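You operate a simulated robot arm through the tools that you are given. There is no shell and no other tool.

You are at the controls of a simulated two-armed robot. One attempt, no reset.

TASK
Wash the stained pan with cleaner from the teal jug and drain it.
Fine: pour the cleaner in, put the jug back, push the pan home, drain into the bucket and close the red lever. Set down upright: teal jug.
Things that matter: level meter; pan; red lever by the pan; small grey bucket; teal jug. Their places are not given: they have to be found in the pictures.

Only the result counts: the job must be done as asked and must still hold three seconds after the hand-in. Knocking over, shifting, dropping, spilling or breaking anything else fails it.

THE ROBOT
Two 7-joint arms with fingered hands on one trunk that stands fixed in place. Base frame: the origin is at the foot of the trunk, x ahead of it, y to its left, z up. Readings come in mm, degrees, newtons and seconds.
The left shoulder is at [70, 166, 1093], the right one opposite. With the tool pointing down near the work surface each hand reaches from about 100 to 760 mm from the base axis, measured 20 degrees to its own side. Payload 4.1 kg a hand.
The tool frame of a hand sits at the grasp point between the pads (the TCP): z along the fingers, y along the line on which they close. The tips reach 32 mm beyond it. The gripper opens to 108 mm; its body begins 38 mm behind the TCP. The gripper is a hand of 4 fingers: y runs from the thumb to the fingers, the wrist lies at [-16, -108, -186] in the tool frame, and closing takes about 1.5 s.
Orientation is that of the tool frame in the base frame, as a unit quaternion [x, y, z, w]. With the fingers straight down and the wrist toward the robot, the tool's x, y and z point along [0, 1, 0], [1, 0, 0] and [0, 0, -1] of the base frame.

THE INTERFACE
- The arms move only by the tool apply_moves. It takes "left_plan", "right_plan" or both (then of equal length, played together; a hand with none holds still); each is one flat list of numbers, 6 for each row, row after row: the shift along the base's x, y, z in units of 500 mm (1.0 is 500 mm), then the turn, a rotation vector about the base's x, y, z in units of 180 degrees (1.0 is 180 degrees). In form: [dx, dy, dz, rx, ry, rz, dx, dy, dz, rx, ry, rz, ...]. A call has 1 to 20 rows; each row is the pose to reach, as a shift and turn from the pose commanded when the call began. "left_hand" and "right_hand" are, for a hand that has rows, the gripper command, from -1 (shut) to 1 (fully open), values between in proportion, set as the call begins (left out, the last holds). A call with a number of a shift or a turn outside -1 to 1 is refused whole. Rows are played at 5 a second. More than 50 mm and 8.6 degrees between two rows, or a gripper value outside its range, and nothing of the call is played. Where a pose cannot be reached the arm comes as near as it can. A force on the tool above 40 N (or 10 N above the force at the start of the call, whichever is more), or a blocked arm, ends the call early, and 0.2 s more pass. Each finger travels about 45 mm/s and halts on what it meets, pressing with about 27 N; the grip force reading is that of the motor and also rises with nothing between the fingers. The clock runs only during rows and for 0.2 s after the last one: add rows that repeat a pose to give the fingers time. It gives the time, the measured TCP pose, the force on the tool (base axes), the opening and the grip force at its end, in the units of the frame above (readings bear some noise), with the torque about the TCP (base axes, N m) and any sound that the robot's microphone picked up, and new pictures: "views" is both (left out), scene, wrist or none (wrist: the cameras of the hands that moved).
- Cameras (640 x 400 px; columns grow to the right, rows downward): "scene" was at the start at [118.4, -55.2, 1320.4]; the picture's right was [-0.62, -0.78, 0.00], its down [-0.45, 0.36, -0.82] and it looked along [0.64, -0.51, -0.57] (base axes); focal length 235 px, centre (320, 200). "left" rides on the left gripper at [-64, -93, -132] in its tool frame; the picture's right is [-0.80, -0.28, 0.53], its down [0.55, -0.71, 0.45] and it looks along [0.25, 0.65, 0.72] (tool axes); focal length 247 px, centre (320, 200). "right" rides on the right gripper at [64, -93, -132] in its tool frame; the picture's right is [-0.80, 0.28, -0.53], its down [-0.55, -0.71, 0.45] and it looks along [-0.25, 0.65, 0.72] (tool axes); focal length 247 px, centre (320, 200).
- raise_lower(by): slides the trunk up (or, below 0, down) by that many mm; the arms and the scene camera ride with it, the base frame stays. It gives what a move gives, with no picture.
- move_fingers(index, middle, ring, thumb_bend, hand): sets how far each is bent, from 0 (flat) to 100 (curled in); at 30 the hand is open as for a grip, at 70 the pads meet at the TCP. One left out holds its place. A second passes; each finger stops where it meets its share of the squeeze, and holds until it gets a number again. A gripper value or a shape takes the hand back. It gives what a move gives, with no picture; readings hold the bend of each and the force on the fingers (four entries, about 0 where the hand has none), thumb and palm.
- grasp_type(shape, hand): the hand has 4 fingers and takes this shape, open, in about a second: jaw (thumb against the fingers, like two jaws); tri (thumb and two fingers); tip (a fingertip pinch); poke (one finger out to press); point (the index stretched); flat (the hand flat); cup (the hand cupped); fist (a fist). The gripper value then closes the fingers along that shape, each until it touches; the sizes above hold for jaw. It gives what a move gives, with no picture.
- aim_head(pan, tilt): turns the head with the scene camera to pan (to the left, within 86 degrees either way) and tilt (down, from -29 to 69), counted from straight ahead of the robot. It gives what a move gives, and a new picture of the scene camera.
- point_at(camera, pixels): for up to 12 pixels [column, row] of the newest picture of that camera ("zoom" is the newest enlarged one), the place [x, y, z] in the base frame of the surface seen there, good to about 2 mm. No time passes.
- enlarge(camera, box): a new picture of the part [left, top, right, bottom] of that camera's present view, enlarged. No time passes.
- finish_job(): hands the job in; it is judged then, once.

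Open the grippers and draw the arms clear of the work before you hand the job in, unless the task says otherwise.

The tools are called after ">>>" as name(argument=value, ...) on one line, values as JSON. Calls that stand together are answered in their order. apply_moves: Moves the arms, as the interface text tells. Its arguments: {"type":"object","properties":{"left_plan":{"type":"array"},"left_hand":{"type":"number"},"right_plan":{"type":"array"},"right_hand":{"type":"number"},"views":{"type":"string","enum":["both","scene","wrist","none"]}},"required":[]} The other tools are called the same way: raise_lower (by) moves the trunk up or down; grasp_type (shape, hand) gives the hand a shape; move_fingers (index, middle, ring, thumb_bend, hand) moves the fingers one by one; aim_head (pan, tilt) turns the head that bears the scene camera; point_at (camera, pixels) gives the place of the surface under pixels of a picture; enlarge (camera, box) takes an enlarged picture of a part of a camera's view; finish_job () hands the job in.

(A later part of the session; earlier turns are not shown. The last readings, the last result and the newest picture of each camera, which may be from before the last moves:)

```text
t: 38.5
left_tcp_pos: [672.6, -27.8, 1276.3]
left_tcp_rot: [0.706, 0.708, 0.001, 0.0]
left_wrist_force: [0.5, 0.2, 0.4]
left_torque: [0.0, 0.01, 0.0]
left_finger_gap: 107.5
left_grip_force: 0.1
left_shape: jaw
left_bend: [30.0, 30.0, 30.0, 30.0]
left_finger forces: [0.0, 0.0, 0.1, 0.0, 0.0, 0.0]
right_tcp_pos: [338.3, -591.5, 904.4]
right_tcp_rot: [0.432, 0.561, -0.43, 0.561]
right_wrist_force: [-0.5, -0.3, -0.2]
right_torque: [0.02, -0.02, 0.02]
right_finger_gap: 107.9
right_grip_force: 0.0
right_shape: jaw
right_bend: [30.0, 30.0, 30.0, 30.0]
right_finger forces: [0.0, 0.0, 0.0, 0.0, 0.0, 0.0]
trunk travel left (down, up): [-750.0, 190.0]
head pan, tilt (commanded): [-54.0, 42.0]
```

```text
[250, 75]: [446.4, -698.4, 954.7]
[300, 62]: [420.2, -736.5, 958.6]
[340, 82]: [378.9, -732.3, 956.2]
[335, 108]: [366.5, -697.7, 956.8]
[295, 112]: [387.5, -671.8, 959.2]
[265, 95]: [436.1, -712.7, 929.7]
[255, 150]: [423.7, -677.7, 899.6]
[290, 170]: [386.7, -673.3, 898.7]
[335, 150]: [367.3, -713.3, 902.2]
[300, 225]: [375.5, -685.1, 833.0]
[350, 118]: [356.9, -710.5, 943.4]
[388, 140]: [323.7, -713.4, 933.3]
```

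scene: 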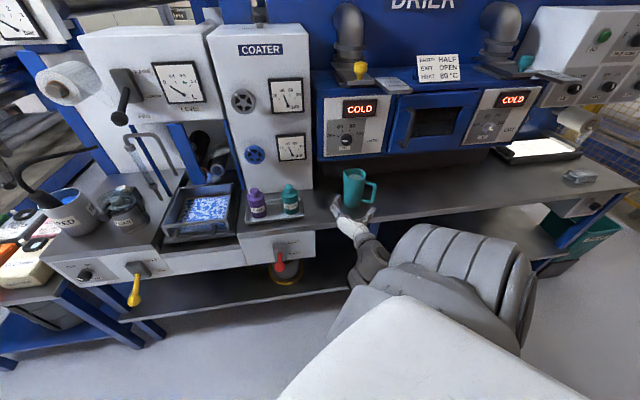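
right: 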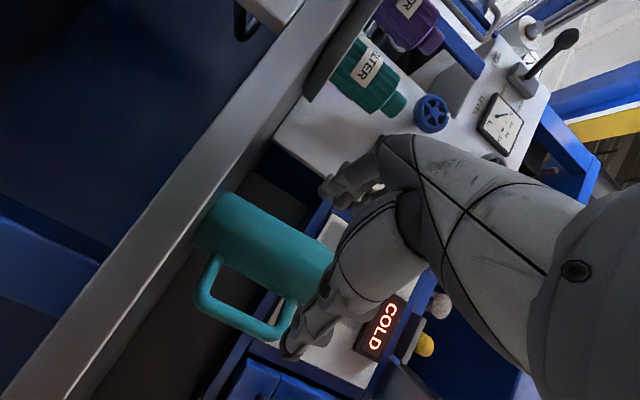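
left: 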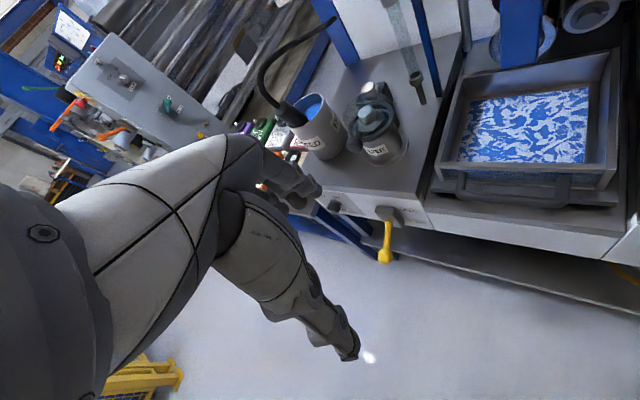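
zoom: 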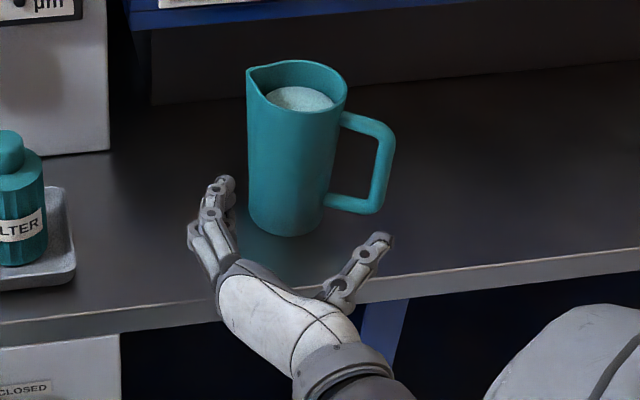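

The jug axis is now at (401,-705), handle at azimuth ~187°, spout at ~9°. I line up: yaw −7°, TCP 105 mm short of the axis, opening narrowed to ~86 mm so that the thumb fits between bar and body.

>>> apply_moves(right_plan=[0.0321, -0.0067, 0, 0, 0, -0.0195, 0.0641, -0.0133, 0, 0, 0, -0.039, 0.0962, -0.02, 0, 0, 0, -0.039, 0.0962, -0.02, 0, 0, 0, -0.039, 0.0962, -0.02, 0, 0, 0, -0.039, 0.0962, -0.02, 0, 0, 0, -0.039], right_hand=0.6, views="both")

>>> enlarge(camera="scene", box=[315, 155, 405, 245])

>>> enlarge(camera="right", box=[150, 130, 400, 370])

```text
t: 39.9
left_tcp_pos: [673.4, -28.6, 1276.8]
left_tcp_rot: [0.706, 0.708, 0.0, 0.0]
left_wrist_force: [-0.3, 0.9, -0.3]
left_torque: [0.05, 0.0, 0.01]
left_finger_gap: 107.5
left_grip_force: 0.0
left_shape: jaw
left_bend: [30.0, 30.0, 30.0, 30.0]
left_finger forces: [0.0, 0.0, 0.0, 0.0, 0.1, 0.0]
right_tcp_pos: [387.0, -601.8, 903.3]
right_tcp_rot: [0.465, 0.533, -0.464, 0.533]
right_wrist_force: [0.6, -0.3, 1.5]
right_torque: [0.01, -0.01, 0.03]
right_finger_gap: 86.7
right_grip_force: 0.1
right_shape: jaw
right_bend: [26.0, 34.0, 32.0, 54.0]
right_finger forces: [0.0, 0.0, 0.0, 0.1, 0.0, 0.0]
trunk travel left (down, up): [-750.0, 190.0]
head pan, tilt (commanded): [-54.0, 42.0]
```

scene: 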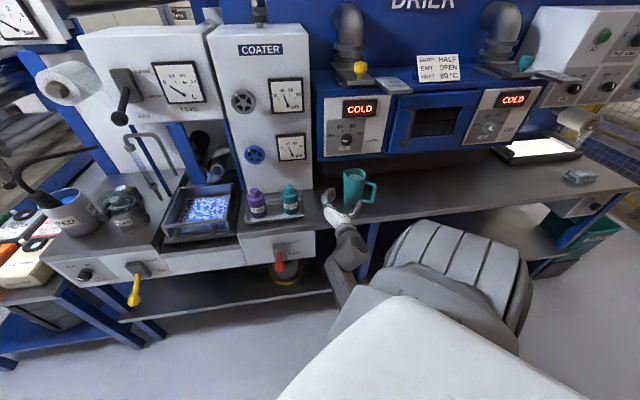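
right: 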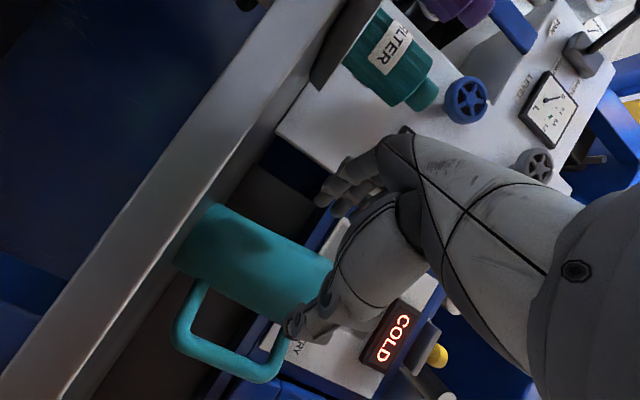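

```text
4.44 times, centred on (360, 200) of scene
```

zoom: 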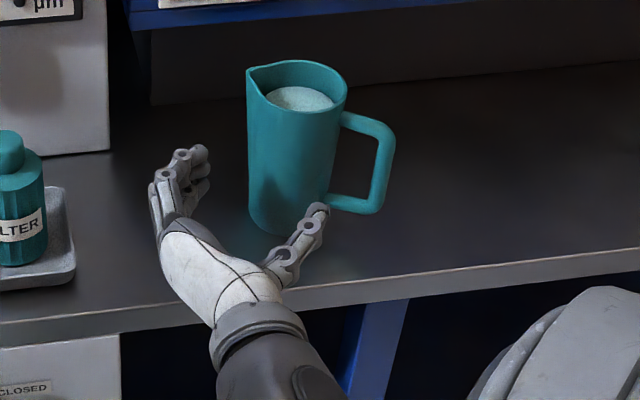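

```text
1.67 times, centred on (275, 250) of right
```

zoom: 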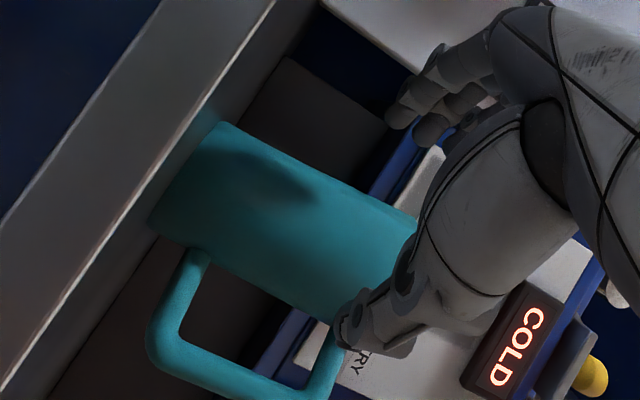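

The thumb (zoom (318,212)) heads toward the loop and the fingers pass left of the body. I measure thumb and finger tips before sliding in.

>>> point_at(camera="scene", pixels=[[359, 203], [357, 207], [353, 213], [349, 217], [332, 190], [327, 195], [325, 198], [330, 193], [371, 183], [360, 199], [368, 201], [351, 178]])

>>> point_at(camera="right", pixels=[[290, 325], [300, 335], [296, 318], [320, 315], [318, 198], [335, 205], [350, 195], [180, 340], [225, 368], [195, 290], [260, 372], [285, 350]])

```text
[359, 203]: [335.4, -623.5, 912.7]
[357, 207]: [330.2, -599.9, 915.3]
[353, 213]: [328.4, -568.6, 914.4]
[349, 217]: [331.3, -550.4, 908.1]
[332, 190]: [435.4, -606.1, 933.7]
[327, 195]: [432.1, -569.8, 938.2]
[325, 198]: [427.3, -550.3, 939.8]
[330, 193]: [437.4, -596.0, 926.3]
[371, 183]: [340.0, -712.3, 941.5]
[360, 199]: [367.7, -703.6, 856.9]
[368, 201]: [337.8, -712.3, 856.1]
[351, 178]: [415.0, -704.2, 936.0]
```

```text
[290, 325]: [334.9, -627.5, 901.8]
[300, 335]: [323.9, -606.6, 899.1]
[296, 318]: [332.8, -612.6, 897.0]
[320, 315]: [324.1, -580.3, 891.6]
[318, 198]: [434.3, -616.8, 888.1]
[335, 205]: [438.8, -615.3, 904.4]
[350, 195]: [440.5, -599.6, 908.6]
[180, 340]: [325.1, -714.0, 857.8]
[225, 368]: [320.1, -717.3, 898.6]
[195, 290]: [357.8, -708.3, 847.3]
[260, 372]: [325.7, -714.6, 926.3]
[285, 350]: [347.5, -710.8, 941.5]
```

Thumb centre runs about 54 mm and bar inner face about 68 mm from the axis line, so I shift 3 mm toward the fingers and slide the hand in along its pointing direction.

>>> apply_moves(right_plan=[0.009, -0.02, 0, 0, 0, 0, 0.0148, -0.06, 0, 0, 0, 0, 0.0204, -0.1, 0, 0, 0, 0, 0.026, -0.14, 0, 0, 0, 0, 0.0302, -0.17, 0, 0, 0, 0, 0.033, -0.19, 0, 0, 0, 0], views="both")

>>> enlarge(camera="scene", box=[315, 155, 405, 245])

>>> enlarge(camera="right", box=[150, 130, 400, 370])

```text
t: 41.3
left_tcp_pos: [673.6, -29.2, 1277.7]
left_tcp_rot: [0.707, 0.707, 0.001, 0.0]
left_wrist_force: [-0.3, -0.1, 0.4]
left_torque: [0.0, 0.03, 0.03]
left_finger_gap: 107.8
left_grip_force: 0.1
left_shape: jaw
left_bend: [30.0, 30.0, 30.0, 30.0]
left_finger forces: [0.0, 0.1, 0.0, 0.0, 0.1, 0.0]
right_tcp_pos: [403.8, -697.5, 903.8]
right_tcp_rot: [0.464, 0.533, -0.464, 0.534]
right_wrist_force: [0.2, 0.4, -0.1]
right_torque: [0.01, -0.01, 0.0]
right_finger_gap: 86.6
right_grip_force: 0.1
right_shape: jaw
right_bend: [26.0, 34.0, 32.0, 54.0]
right_finger forces: [0.0, 0.0, 0.0, 0.0, 0.1, 0.1]
trunk travel left (down, up): [-750.0, 190.0]
head pan, tilt (commanded): [-54.0, 42.0]
```

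scene: 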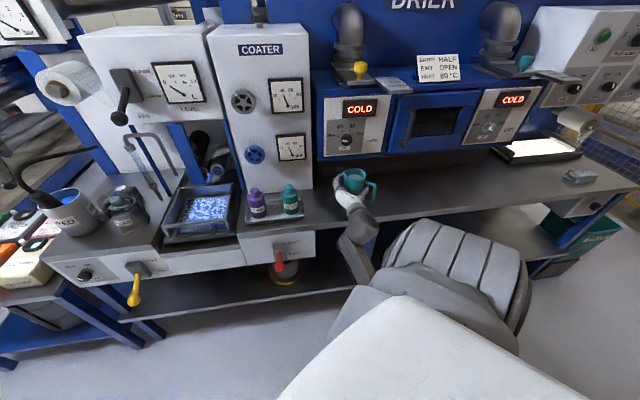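
right: 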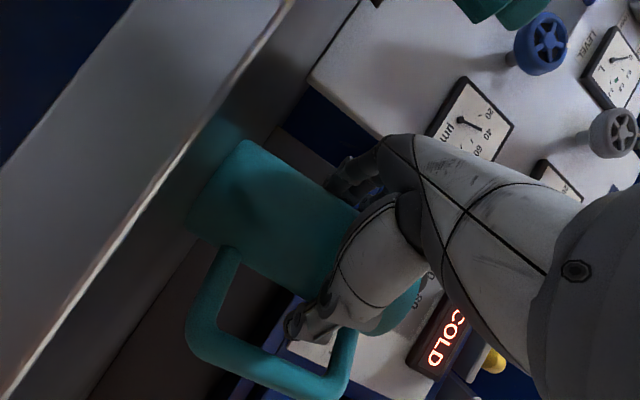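

```text
4.44 times, centred on (360, 200) of scene
```

zoom: 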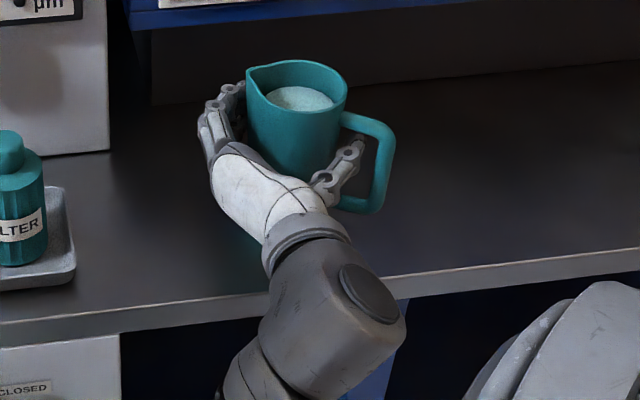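

```text
1.67 times, centred on (275, 250) of right
```

zoom: 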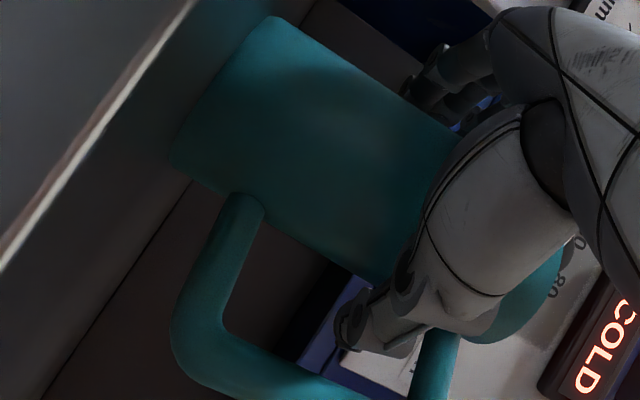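

The thumb is inside the loop and the fingers are on the other side, without contact. I close the hand on the body.

>>> apply_moves(right_plan=[0, 0, 0, 0, 0, 0, 0, 0, 0, 0, 0, 0, 0, 0, 0, 0, 0, 0, 0, 0, 0, 0, 0, 0, 0, 0, 0, 0, 0, 0, 0, 0, 0, 0, 0, 0, 0, 0, 0, 0, 0, 0, 0, 0, 0, 0, 0, 0], right_hand=-1, views="both")

>>> enlarge(camera="scene", box=[315, 155, 405, 245])

>>> enlarge(camera="right", box=[150, 130, 400, 370])

```text
t: 43.1
left_tcp_pos: [672.8, -29.3, 1277.6]
left_tcp_rot: [0.706, 0.708, 0.0, -0.001]
left_wrist_force: [0.5, -0.1, -0.2]
left_torque: [0.02, 0.02, 0.02]
left_finger_gap: 107.9
left_grip_force: 0.1
left_shape: jaw
left_bend: [30.0, 30.0, 30.0, 30.0]
left_finger forces: [0.1, 0.0, 0.1, 0.0, 0.1, 0.0]
right_tcp_pos: [403.0, -697.3, 905.0]
right_tcp_rot: [0.464, 0.534, -0.463, 0.534]
right_wrist_force: [1.8, -1.8, 1.6]
right_torque: [-0.01, -0.01, 0.04]
right_finger_gap: 59.5
right_grip_force: 27.5
right_shape: jaw
right_bend: [74.0, 45.0, 40.0, 66.0]
right_finger forces: [13.5, 6.4, 3.0, 0.1, 24.7, 0.1]
trunk travel left (down, up): [-750.0, 190.0]
head pan, tilt (commanded): [-54.0, 42.0]
```

scene: 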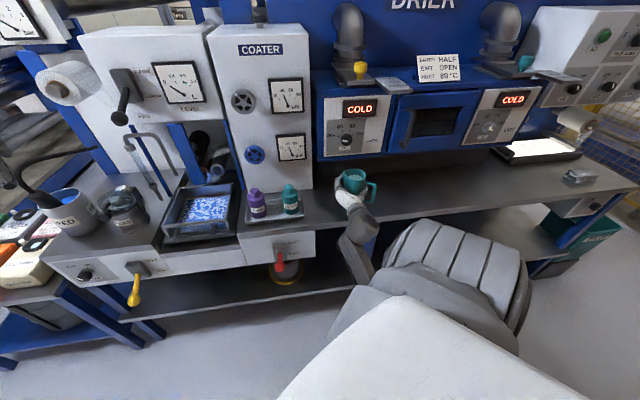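
right: 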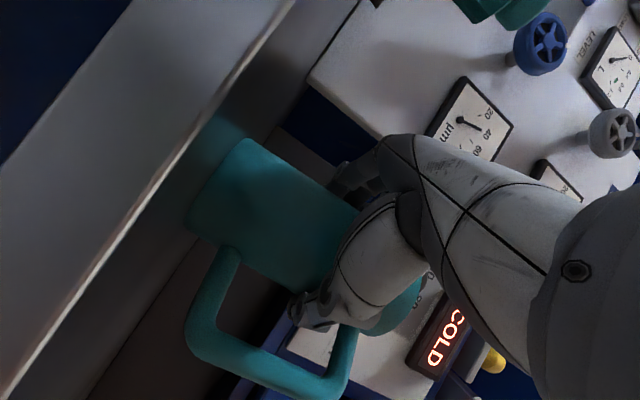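

```text
4.44 times, centred on (360, 200) of scene
```

zoom: 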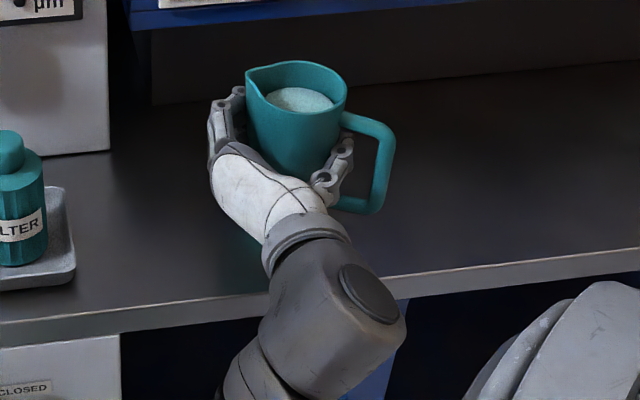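

```text
1.67 times, centred on (275, 250) of right
```

zoom: 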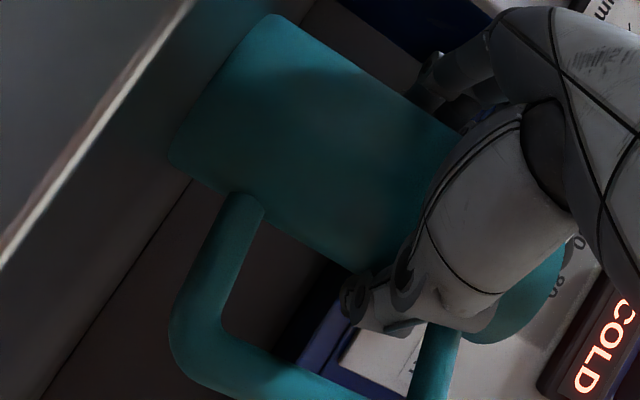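

Firm grip now: thumb 24.7 N against three fingers on the body. I lift 25 mm and check that the jug stays upright.

>>> apply_moves(right_plan=[0, 0, 0.01, 0, 0, 0, 0, 0, 0.02, 0, 0, 0, 0, 0, 0.035, 0, 0, 0, 0, 0, 0.05, 0, 0, 0, 0, 0, 0.05, 0, 0, 0], views="both")

>>> enlarge(camera="scene", box=[315, 155, 405, 245])

```text
t: 44.3
left_tcp_pos: [674.1, -28.9, 1276.9]
left_tcp_rot: [0.706, 0.708, -0.001, -0.001]
left_wrist_force: [-0.2, 0.3, -0.6]
left_torque: [0.04, 0.02, -0.01]
left_finger_gap: 107.8
left_grip_force: 0.2
left_shape: jaw
left_bend: [30.0, 30.0, 30.0, 30.0]
left_finger forces: [0.0, 0.0, 0.0, 0.0, 0.0, 0.0]
right_tcp_pos: [403.6, -697.8, 929.6]
right_tcp_rot: [0.465, 0.533, -0.464, 0.533]
right_wrist_force: [-0.4, -1.3, -5.8]
right_torque: [0.06, -0.06, 0.02]
right_finger_gap: 57.2
right_grip_force: 26.8
right_shape: jaw
right_bend: [75.0, 45.0, 41.0, 68.0]
right_finger forces: [12.9, 5.9, 3.0, 0.0, 24.3, 0.0]
trunk travel left (down, up): [-750.0, 190.0]
head pan, tilt (commanded): [-54.0, 42.0]
```

scene: 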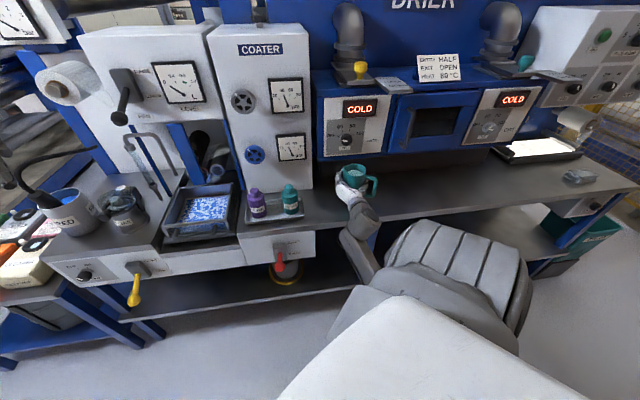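
right: 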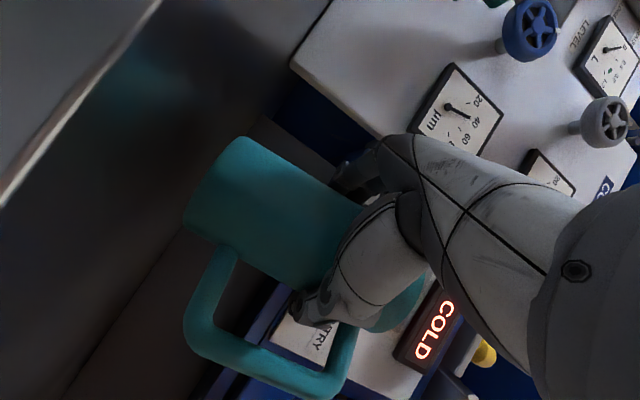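

```text
4.44 times, centred on (360, 200) of scene
```

zoom: 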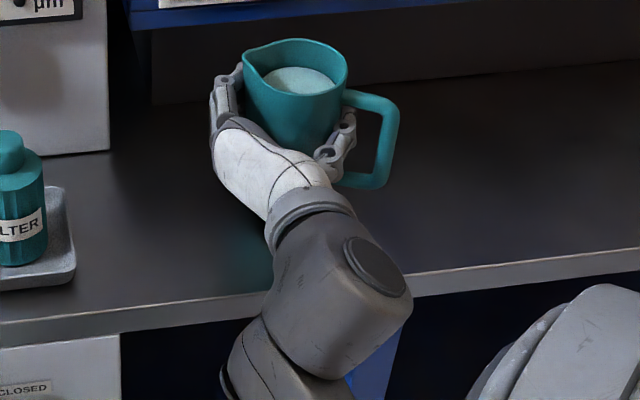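

The jug is off the bench (5.8 N) and looks upright. I check the tilt by measuring rim points.

>>> point_at(camera="zoom", pixels=[[246, 52], [298, 40], [343, 62], [340, 85], [300, 93], [262, 80], [300, 80], [350, 95], [393, 110], [385, 170], [345, 180], [270, 100]])

```text
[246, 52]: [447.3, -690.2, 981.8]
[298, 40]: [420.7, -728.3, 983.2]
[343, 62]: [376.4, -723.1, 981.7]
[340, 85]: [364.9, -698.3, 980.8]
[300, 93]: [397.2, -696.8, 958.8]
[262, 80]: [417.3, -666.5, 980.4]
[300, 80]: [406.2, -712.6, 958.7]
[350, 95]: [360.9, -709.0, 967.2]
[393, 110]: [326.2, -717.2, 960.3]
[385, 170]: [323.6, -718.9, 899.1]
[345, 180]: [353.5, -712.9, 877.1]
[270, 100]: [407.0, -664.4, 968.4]
```

The rim is level within 2 mm, so the hold is good. I raise the jug to z≈1060 and draw it back to depth ~720, clear of the knobs and bottles.

>>> apply_moves(right_plan=[0, 0, 0.033, 0, 0, 0, -0.01, 0.01, 0.066, 0, 0, 0, -0.02, 0.02, 0.1, 0, 0, 0, -0.033, 0.033, 0.135, 0, 0, 0, -0.046, 0.046, 0.17, 0, 0, 0, -0.06, 0.06, 0.205, 0, 0, 0, -0.073, 0.073, 0.235, 0, 0, 0, -0.083, 0.084, 0.261, 0, 0, 0, -0.083, 0.084, 0.261, 0, 0, 0], views="both")

>>> enlarge(camera="scene", box=[315, 115, 425, 225])

```text
t: 46.3
left_tcp_pos: [672.9, -29.5, 1277.0]
left_tcp_rot: [0.707, 0.707, 0.0, 0.0]
left_wrist_force: [-0.2, -0.9, 0.1]
left_torque: [0.0, -0.03, 0.01]
left_finger_gap: 107.9
left_grip_force: 0.1
left_shape: jaw
left_bend: [30.0, 30.0, 30.0, 30.0]
left_finger forces: [0.0, 0.0, 0.1, 0.1, 0.0, 0.0]
right_tcp_pos: [362.7, -655.7, 1059.6]
right_tcp_rot: [0.465, 0.533, -0.463, 0.534]
right_wrist_force: [0.3, -0.2, -5.3]
right_torque: [0.03, -0.08, -0.03]
right_finger_gap: 57.4
right_grip_force: 26.9
right_shape: jaw
right_bend: [75.0, 45.0, 41.0, 68.0]
right_finger forces: [12.9, 5.9, 3.0, 0.1, 24.1, 0.0]
trunk travel left (down, up): [-750.0, 190.0]
head pan, tilt (commanded): [-54.0, 42.0]
```

scene: 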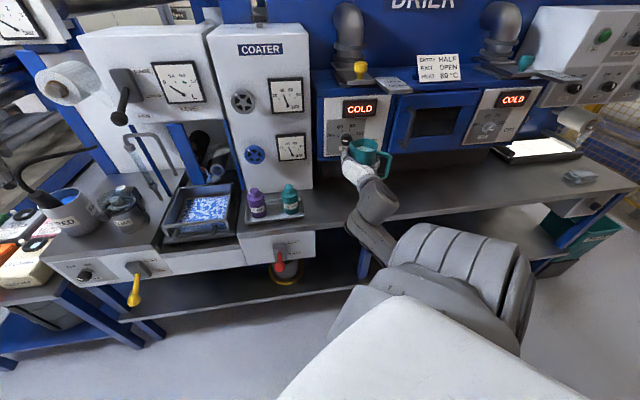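
right: 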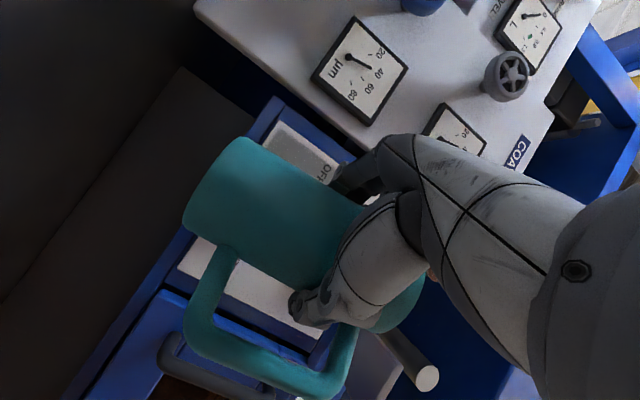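

```text
3.64 times, centred on (370, 170) of scene
```

zoom: 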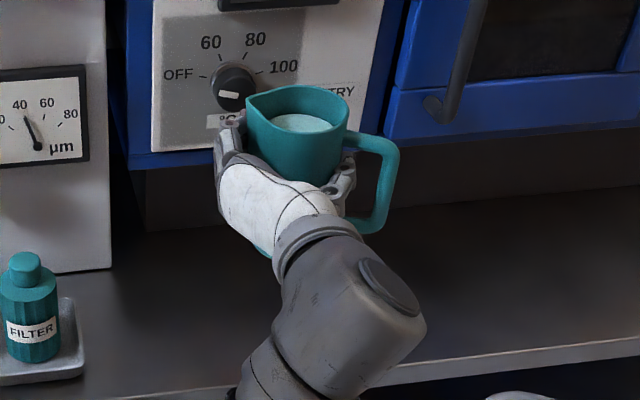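

All steady. I carry the jug leftwards along the front at z 1060 with a slow yaw toward the pouring direction, first half of the way.

>>> apply_moves(right_plan=[0.0345, 0.0346, 0, 0, 0, 0.015, 0.069, 0.0692, 0, 0, 0, 0.03, 0.1035, 0.1038, 0, 0, 0, 0.045, 0.138, 0.1384, 0, 0, 0, 0.06, 0.1725, 0.173, 0, 0, 0, 0.075, 0.207, 0.2076, 0, 0, 0, 0.09, 0.2415, 0.2422, 0, 0, 0, 0.105, 0.276, 0.2768, 0, 0, 0, 0.12, 0.3105, 0.3114, 0, 0, 0, 0.135, 0.345, 0.346, 0, 0, 0, 0.15], views="both")

```text
t: 48.5
left_tcp_pos: [673.4, -27.1, 1276.9]
left_tcp_rot: [0.706, 0.708, -0.001, -0.001]
left_wrist_force: [-0.3, 0.4, -0.2]
left_torque: [0.0, 0.02, -0.05]
left_finger_gap: 107.9
left_grip_force: 0.1
left_shape: jaw
left_bend: [30.0, 30.0, 30.0, 30.0]
left_finger forces: [0.0, 0.0, 0.1, 0.0, 0.0, 0.1]
right_tcp_pos: [534.1, -481.7, 1058.1]
right_tcp_rot: [0.327, 0.627, -0.327, 0.627]
right_wrist_force: [0.2, 0.5, -3.5]
right_torque: [0.09, -0.05, 0.0]
right_finger_gap: 57.0
right_grip_force: 27.6
right_shape: jaw
right_bend: [75.0, 46.0, 42.0, 68.0]
right_finger forces: [12.8, 5.8, 2.9, 0.0, 24.1, 0.0]
trunk travel left (down, up): [-750.0, 190.0]
head pan, tilt (commanded): [-54.0, 42.0]
```

scene: 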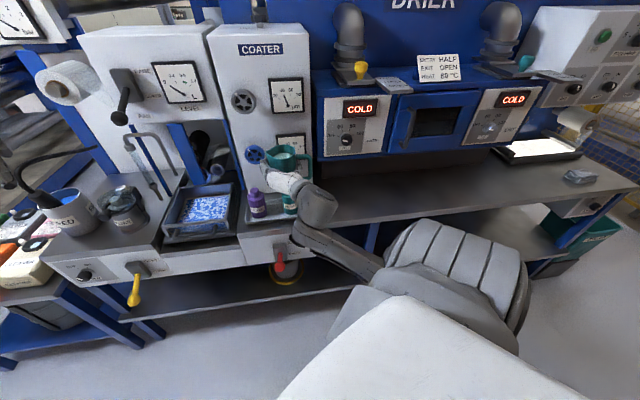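
right: 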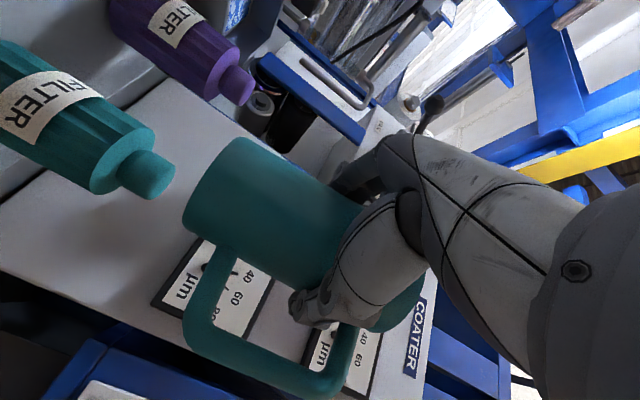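

Half way, the jug is still level. I carry on with the second half to the front of the pan.

>>> apply_moves(right_plan=[0.0345, 0.0346, 0, 0, 0, 0.015, 0.069, 0.0692, 0, 0, 0, 0.03, 0.1035, 0.1038, 0, 0, 0, 0.045, 0.138, 0.1384, 0, 0, 0, 0.06, 0.1725, 0.173, 0, 0, 0, 0.075, 0.207, 0.2076, 0, 0, 0, 0.09, 0.2415, 0.2422, 0, 0, 0, 0.105, 0.276, 0.2768, 0, 0, 0, 0.12, 0.3105, 0.3114, 0, 0, 0, 0.135, 0.345, 0.346, 0, 0, 0, 0.15, 0.345, 0.346, 0, 0, 0, 0.15], views="both")

>>> aim_head(pan=-35, tilt=38)

```text
t: 50.9
left_tcp_pos: [672.9, -28.4, 1278.8]
left_tcp_rot: [0.707, 0.707, 0.0, 0.0]
left_wrist_force: [0.2, 0.3, 0.2]
left_torque: [-0.02, -0.03, 0.02]
left_finger_gap: 107.4
left_grip_force: 0.0
left_shape: jaw
left_bend: [30.0, 30.0, 30.0, 30.0]
left_finger forces: [0.0, 0.1, 0.0, 0.1, 0.1, 0.1]
right_tcp_pos: [707.0, -309.3, 1060.0]
right_tcp_rot: [0.171, 0.686, -0.17, 0.687]
right_wrist_force: [0.1, 0.1, -4.3]
right_torque: [0.08, 0.02, 0.01]
right_finger_gap: 56.9
right_grip_force: 27.0
right_shape: jaw
right_bend: [75.0, 46.0, 42.0, 68.0]
right_finger forces: [13.0, 5.8, 2.9, 0.0, 24.1, 0.0]
trunk travel left (down, up): [-750.0, 190.0]
head pan, tilt (commanded): [-54.0, 42.0]
```

scene: 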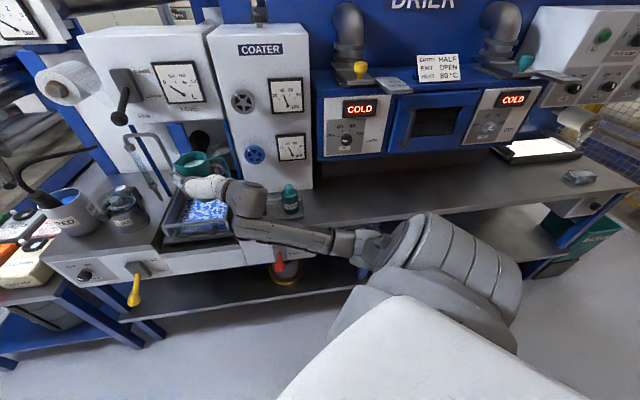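
right: 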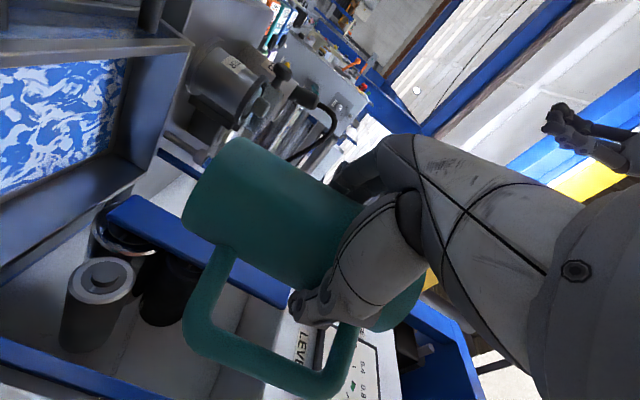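

```text
t: 51.8
left_tcp_pos: [673.5, -29.9, 1277.7]
left_tcp_rot: [0.707, 0.708, 0.0, -0.001]
left_wrist_force: [0.7, 0.9, 0.2]
left_torque: [0.02, 0.0, -0.01]
left_finger_gap: 107.9
left_grip_force: 0.0
left_shape: jaw
left_bend: [30.0, 30.0, 30.0, 30.0]
left_finger forces: [0.0, 0.0, 0.0, 0.0, 0.0, 0.0]
right_tcp_pos: [708.5, -309.1, 1058.9]
right_tcp_rot: [0.172, 0.686, -0.171, 0.686]
right_wrist_force: [-0.2, 0.2, -3.9]
right_torque: [0.06, 0.0, 0.01]
right_finger_gap: 56.7
right_grip_force: 26.9
right_shape: jaw
right_bend: [75.0, 46.0, 42.0, 68.0]
right_finger forces: [13.1, 5.7, 2.9, 0.0, 24.0, 0.0]
trunk travel left (down, up): [-750.0, 190.0]
head pan, tilt (commanded): [-35.0, 38.0]
```

scene: 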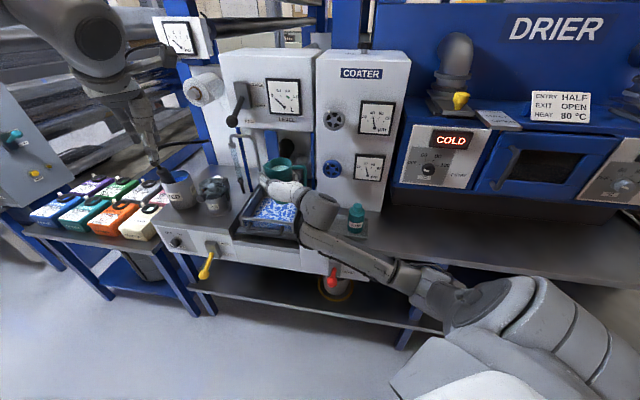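

The jug is now above and in front of the pan and the meter is in view at (283,97). I enlarge jug and meter.

>>> enlarge(camera="scene", box=[215, 130, 345, 250])

>>> point_at(camera="zoom", pixels=[[255, 185], [300, 140], [380, 165], [420, 200], [250, 170], [330, 180], [440, 190], [290, 210], [210, 300], [380, 320], [300, 345], [150, 390]])

>>> enlarge(camera="scene", box=[225, 65, 325, 135])

```text
3.33 times, centred on (280, 190) of scene
```

zoom: 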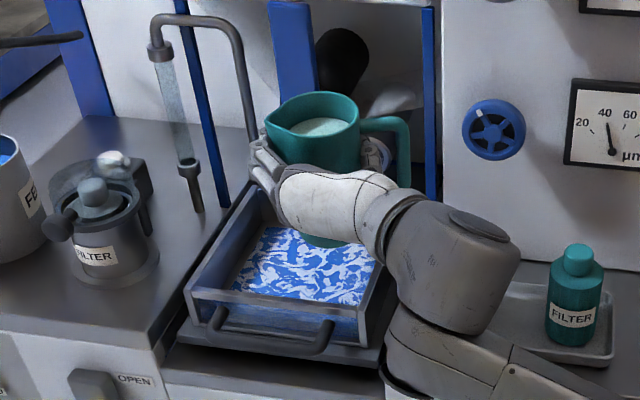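

```text
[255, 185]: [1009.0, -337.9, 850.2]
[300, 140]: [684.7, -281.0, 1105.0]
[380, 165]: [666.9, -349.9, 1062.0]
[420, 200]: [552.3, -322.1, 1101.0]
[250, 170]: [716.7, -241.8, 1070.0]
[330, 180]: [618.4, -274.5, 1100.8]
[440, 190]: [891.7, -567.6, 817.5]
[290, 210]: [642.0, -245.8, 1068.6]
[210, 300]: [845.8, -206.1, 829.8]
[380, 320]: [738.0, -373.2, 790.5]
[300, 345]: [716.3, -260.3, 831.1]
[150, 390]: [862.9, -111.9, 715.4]
```

```text
5.71 times, centred on (275, 100) of scene
```

zoom: 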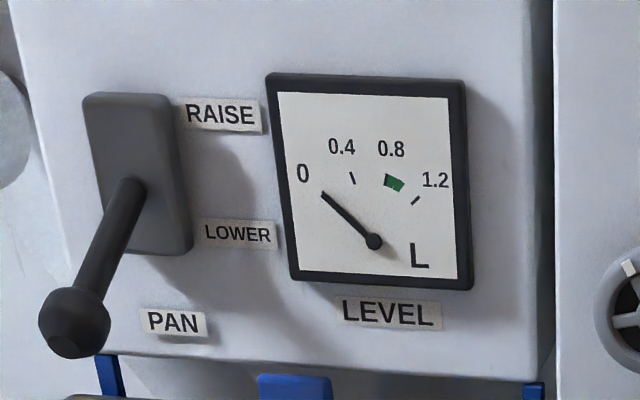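

The jug is level and the needle is on 0. Before lowering the trunk by 100 mm for better reach, I check the height of forearm and elbow over the bench.

>>> point_at(camera="scene", pixels=[[320, 210], [312, 230], [335, 240], [350, 258], [375, 270], [400, 280], [430, 290], [455, 300], [300, 225], [385, 282], [345, 265], [440, 315]])

```text
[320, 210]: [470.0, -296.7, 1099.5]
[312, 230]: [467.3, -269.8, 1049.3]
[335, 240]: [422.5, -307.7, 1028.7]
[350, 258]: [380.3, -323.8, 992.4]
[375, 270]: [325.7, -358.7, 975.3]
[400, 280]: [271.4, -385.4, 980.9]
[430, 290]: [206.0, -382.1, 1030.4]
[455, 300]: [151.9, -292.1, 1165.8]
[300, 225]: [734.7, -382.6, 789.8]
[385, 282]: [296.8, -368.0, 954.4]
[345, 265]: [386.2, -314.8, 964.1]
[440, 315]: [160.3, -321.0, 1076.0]
```

Forearm and elbow are well in front of the bench (elbow near (250,-390,955)), so lowering is safe. I lower the trunk by 100 mm, bringing the jug to z≈960 in front of the pan.

>>> raise_lower(by=-100)

>>> enlarge(camera="scene", box=[205, 90, 355, 230])

```text
t: 53.1
left_tcp_pos: [672.2, -29.6, 1177.7]
left_tcp_rot: [0.706, 0.708, 0.0, 0.0]
left_wrist_force: [-0.7, -0.4, 0.8]
left_torque: [-0.02, -0.01, 0.0]
left_finger_gap: 107.9
left_grip_force: 0.0
left_shape: jaw
left_bend: [30.0, 30.0, 30.0, 30.0]
left_finger forces: [0.0, 0.0, 0.0, 0.0, 0.1, 0.0]
right_tcp_pos: [706.4, -308.9, 958.7]
right_tcp_rot: [0.172, 0.686, -0.171, 0.686]
right_wrist_force: [0.3, 0.3, -4.3]
right_torque: [0.11, -0.04, 0.02]
right_finger_gap: 56.8
right_grip_force: 27.1
right_shape: jaw
right_bend: [75.0, 46.0, 42.0, 68.0]
right_finger forces: [12.9, 5.7, 3.0, 0.0, 23.9, 0.0]
trunk travel left (down, up): [-650.0, 290.0]
head pan, tilt (commanded): [-35.0, 38.0]
```

```text
2.86 times, centred on (280, 160) of scene
```

zoom: 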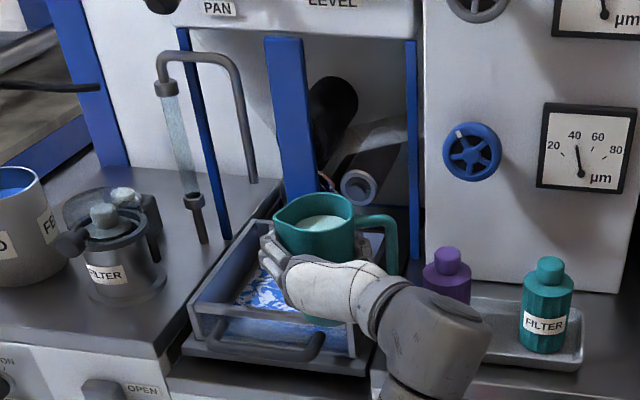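

Clear path. I move the jug 89 mm forward over the right part of the pan, slightly higher (z≈968).

>>> apply_moves(right_plan=[0.02, -0.02, 0.01, 0, 0, 0, 0.045, -0.045, 0.02, 0, 0, 0, 0.07, -0.07, 0.02, 0, 0, 0, 0.095, -0.095, 0.02, 0, 0, 0, 0.115, -0.115, 0.02, 0, 0, 0, 0.127, -0.127, 0.02, 0, 0, 0, 0.127, -0.127, 0.02, 0, 0, 0], views="both")

>>> enlarge(camera="scene", box=[205, 90, 355, 230])

```text
t: 54.7
left_tcp_pos: [672.9, -28.7, 1178.0]
left_tcp_rot: [0.707, 0.708, -0.001, -0.001]
left_wrist_force: [-0.9, -0.2, -0.2]
left_torque: [0.03, -0.01, 0.04]
left_finger_gap: 107.5
left_grip_force: 0.0
left_shape: jaw
left_bend: [30.0, 30.0, 30.0, 30.0]
left_finger forces: [0.0, 0.0, 0.0, 0.1, 0.0, 0.0]
right_tcp_pos: [771.0, -372.8, 969.7]
right_tcp_rot: [0.172, 0.686, -0.171, 0.686]
right_wrist_force: [-0.1, 0.1, -4.4]
right_torque: [0.06, 0.02, 0.01]
right_finger_gap: 57.1
right_grip_force: 26.9
right_shape: jaw
right_bend: [75.0, 46.0, 42.0, 68.0]
right_finger forces: [12.9, 5.6, 3.0, 0.1, 23.7, 0.0]
trunk travel left (down, up): [-650.0, 290.0]
head pan, tilt (commanded): [-35.0, 38.0]
```

scene: 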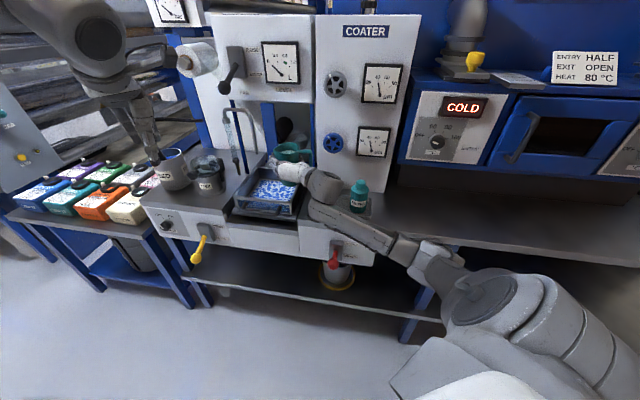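
right: 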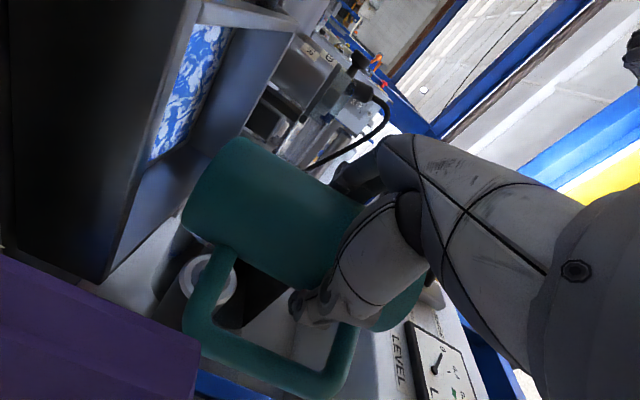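

```text
2.86 times, centred on (280, 160) of scene
```

zoom: 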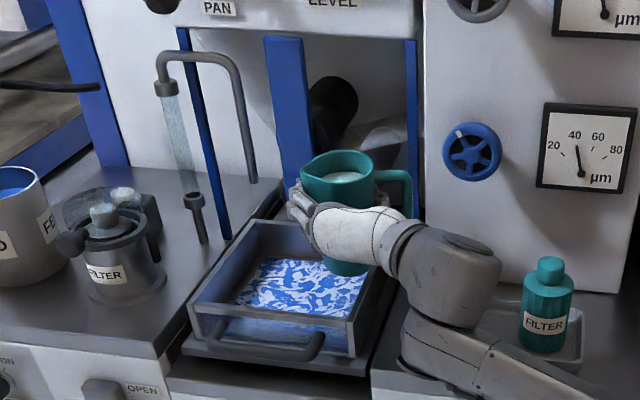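

The jug is over the right side of the pan with the spout pointing left (zoom (305,180)). I tilt it 28° about the hand axis, just short of pouring, and check where the lip is.

>>> apply_moves(right_plan=[0, 0, 0, -0.0343, 0.0183, 0, 0, 0, 0, -0.0686, 0.0366, 0, 0, 0, 0, -0.1029, 0.0549, 0, 0, 0, 0, -0.1372, 0.0732, 0, 0, 0, 0, -0.1372, 0.0732, 0], views="both")

>>> enlarge(camera="scene", box=[225, 120, 345, 230])

>>> point_at(camera="zoom", pixels=[[265, 120], [275, 130], [300, 110], [350, 110], [330, 130], [260, 130], [290, 130], [310, 120], [340, 145], [400, 150], [300, 150], [360, 200]])

```text
t: 55.9
left_tcp_pos: [673.7, -29.8, 1177.9]
left_tcp_rot: [0.707, 0.707, -0.001, -0.001]
left_wrist_force: [0.3, -0.8, -0.1]
left_torque: [0.01, -0.02, -0.02]
left_finger_gap: 107.9
left_grip_force: 0.2
left_shape: jaw
left_bend: [30.0, 30.0, 30.0, 30.0]
left_finger forces: [0.0, 0.1, 0.0, 0.1, 0.0, 0.0]
right_tcp_pos: [770.2, -374.0, 970.2]
right_tcp_rot: [0.001, 0.708, -0.331, 0.624]
right_wrist_force: [-0.2, -1.3, -3.7]
right_torque: [0.11, -0.02, -0.02]
right_finger_gap: 56.7
right_grip_force: 26.4
right_shape: jaw
right_bend: [75.0, 46.0, 42.0, 68.0]
right_finger forces: [13.9, 6.2, 3.1, 0.0, 23.4, 0.0]
trunk travel left (down, up): [-650.0, 290.0]
head pan, tilt (commanded): [-35.0, 38.0]
```

scene: 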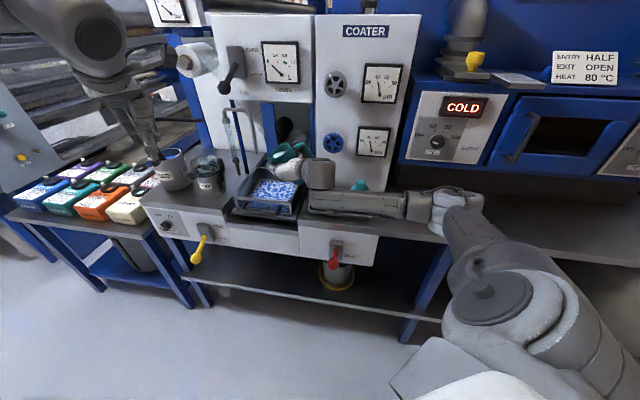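
right: 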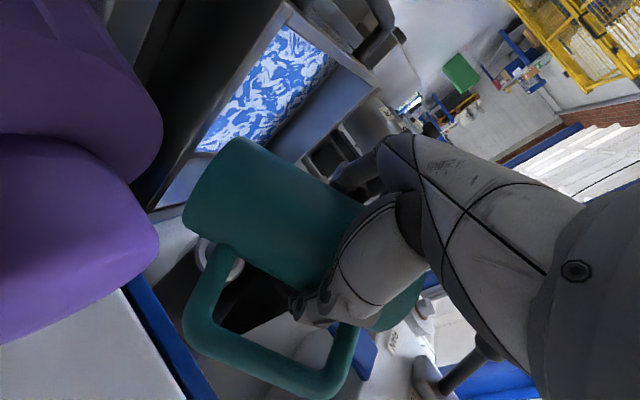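

```text
3.64 times, centred on (285, 175) of scene
```

zoom: 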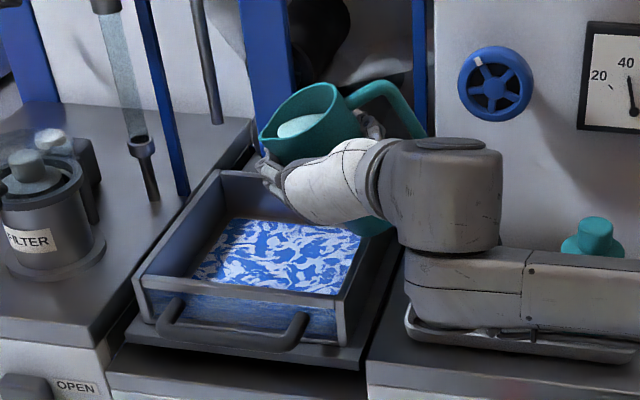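

```text
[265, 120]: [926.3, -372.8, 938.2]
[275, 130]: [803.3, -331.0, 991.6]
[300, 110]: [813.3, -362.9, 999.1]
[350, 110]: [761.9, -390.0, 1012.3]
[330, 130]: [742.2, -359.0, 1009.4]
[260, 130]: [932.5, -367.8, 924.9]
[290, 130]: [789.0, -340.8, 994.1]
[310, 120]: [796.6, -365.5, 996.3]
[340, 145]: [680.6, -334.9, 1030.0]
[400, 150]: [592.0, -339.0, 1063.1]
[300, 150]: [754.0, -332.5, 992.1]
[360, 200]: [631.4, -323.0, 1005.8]
```

The forearm has swung and now lies close to the filter bottles (purple bottle looms in the right camera, teal one at scene (360,190)). Before going on I measure the clearance.

>>> point_at(camera="scene", pixels=[[318, 165], [318, 185], [330, 205], [350, 203], [370, 205], [390, 207], [410, 205], [350, 213], [380, 217], [359, 186], [445, 205], [310, 180]])

>>> enlarge(camera="scene", box=[290, 140, 410, 240])

>>> point_at(camera="right", pixels=[[60, 100], [100, 230], [50, 280], [150, 250], [120, 130], [30, 40], [155, 110], [100, 330]])

```text
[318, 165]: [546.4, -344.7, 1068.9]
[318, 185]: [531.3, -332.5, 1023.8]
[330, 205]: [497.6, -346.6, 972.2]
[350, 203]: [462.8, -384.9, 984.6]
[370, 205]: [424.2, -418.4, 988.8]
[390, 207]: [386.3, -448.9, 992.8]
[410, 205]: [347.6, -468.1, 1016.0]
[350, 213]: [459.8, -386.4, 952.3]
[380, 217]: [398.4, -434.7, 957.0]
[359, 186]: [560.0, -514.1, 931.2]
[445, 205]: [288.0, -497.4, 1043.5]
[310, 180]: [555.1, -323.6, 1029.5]
```

```text
4.00 times, centred on (350, 190) of scene
```

zoom: 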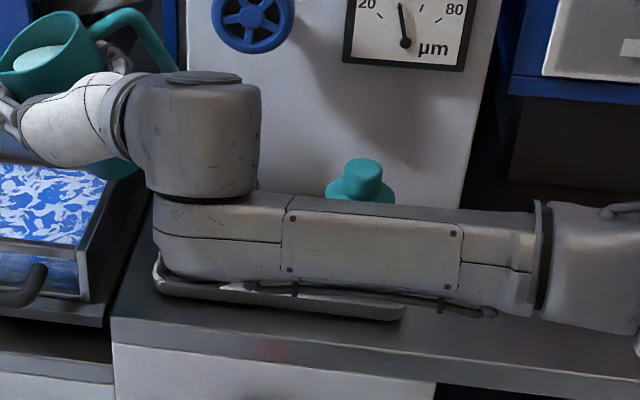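

```text
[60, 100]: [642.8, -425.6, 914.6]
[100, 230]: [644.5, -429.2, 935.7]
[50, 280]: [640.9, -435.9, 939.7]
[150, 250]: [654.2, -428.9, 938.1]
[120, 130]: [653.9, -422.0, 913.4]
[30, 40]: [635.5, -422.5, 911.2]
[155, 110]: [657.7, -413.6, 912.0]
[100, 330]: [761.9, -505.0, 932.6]
```

Forearm front face is at depth ~598 (bottles at 736+) and z>950, so there is clearance, and it grows with more tilt. I tilt a further 12° (to 40°), hold a moment, and read the meter.

>>> apply_moves(right_plan=[0, 0, 0, -0.0196, 0.0105, 0, 0, 0, 0, -0.0392, 0.0209, 0, 0, 0, 0, -0.0588, 0.0314, 0, 0, 0, 0, -0.0588, 0.0314, 0, 0, 0, 0, -0.0588, 0.0314, 0], views="both")

>>> enlarge(camera="scene", box=[205, 30, 365, 240])

>>> enlarge(camera="scene", box=[245, 35, 315, 95])

```text
t: 57.1
left_tcp_pos: [673.3, -28.6, 1176.6]
left_tcp_rot: [0.706, 0.708, -0.001, -0.001]
left_wrist_force: [0.1, -0.4, 0.1]
left_torque: [-0.01, 0.01, -0.01]
left_finger_gap: 107.9
left_grip_force: 0.1
left_shape: jaw
left_bend: [30.0, 30.0, 30.0, 30.0]
left_finger forces: [0.1, 0.0, 0.0, 0.1, 0.1, 0.1]
right_tcp_pos: [772.3, -372.5, 969.0]
right_tcp_rot: [-0.073, 0.703, -0.395, 0.587]
right_wrist_force: [0.1, -0.8, -4.4]
right_torque: [0.12, 0.01, 0.0]
right_finger_gap: 56.5
right_grip_force: 26.5
right_shape: jaw
right_bend: [74.0, 46.0, 42.0, 68.0]
right_finger forces: [14.2, 6.4, 3.4, 0.0, 23.2, 0.0]
trunk travel left (down, up): [-650.0, 290.0]
head pan, tilt (commanded): [-35.0, 38.0]
```

scene: 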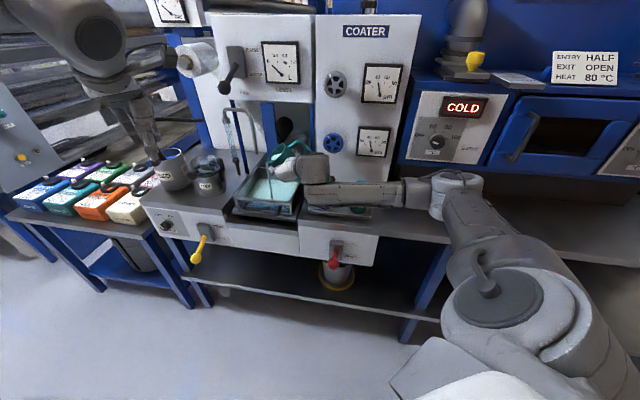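
right: 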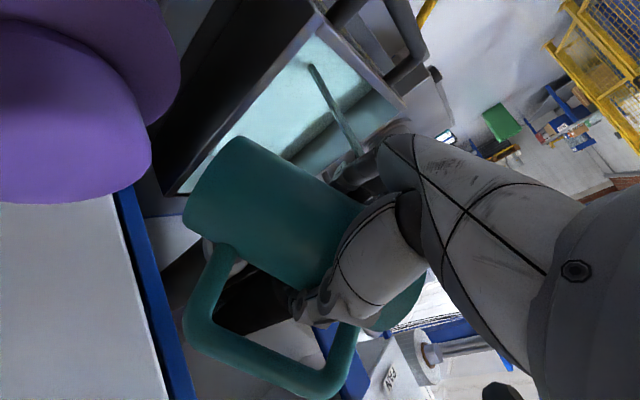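

```text
1.90 times, centred on (285, 135) of scene
```

zoom: 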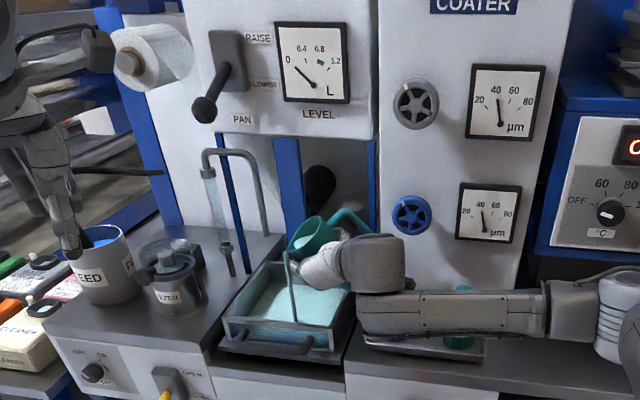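

```text
6.67 times, centred on (280, 65) of scene
```

zoom: 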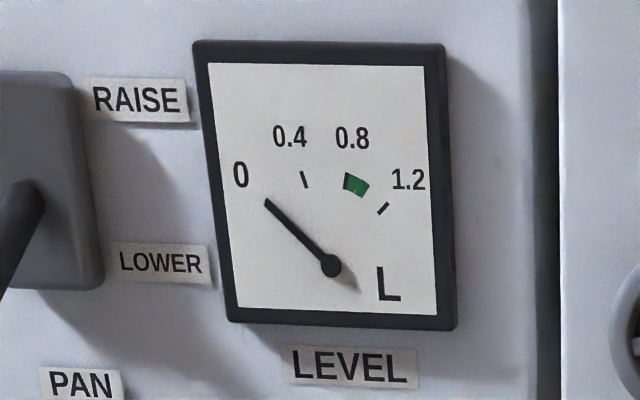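

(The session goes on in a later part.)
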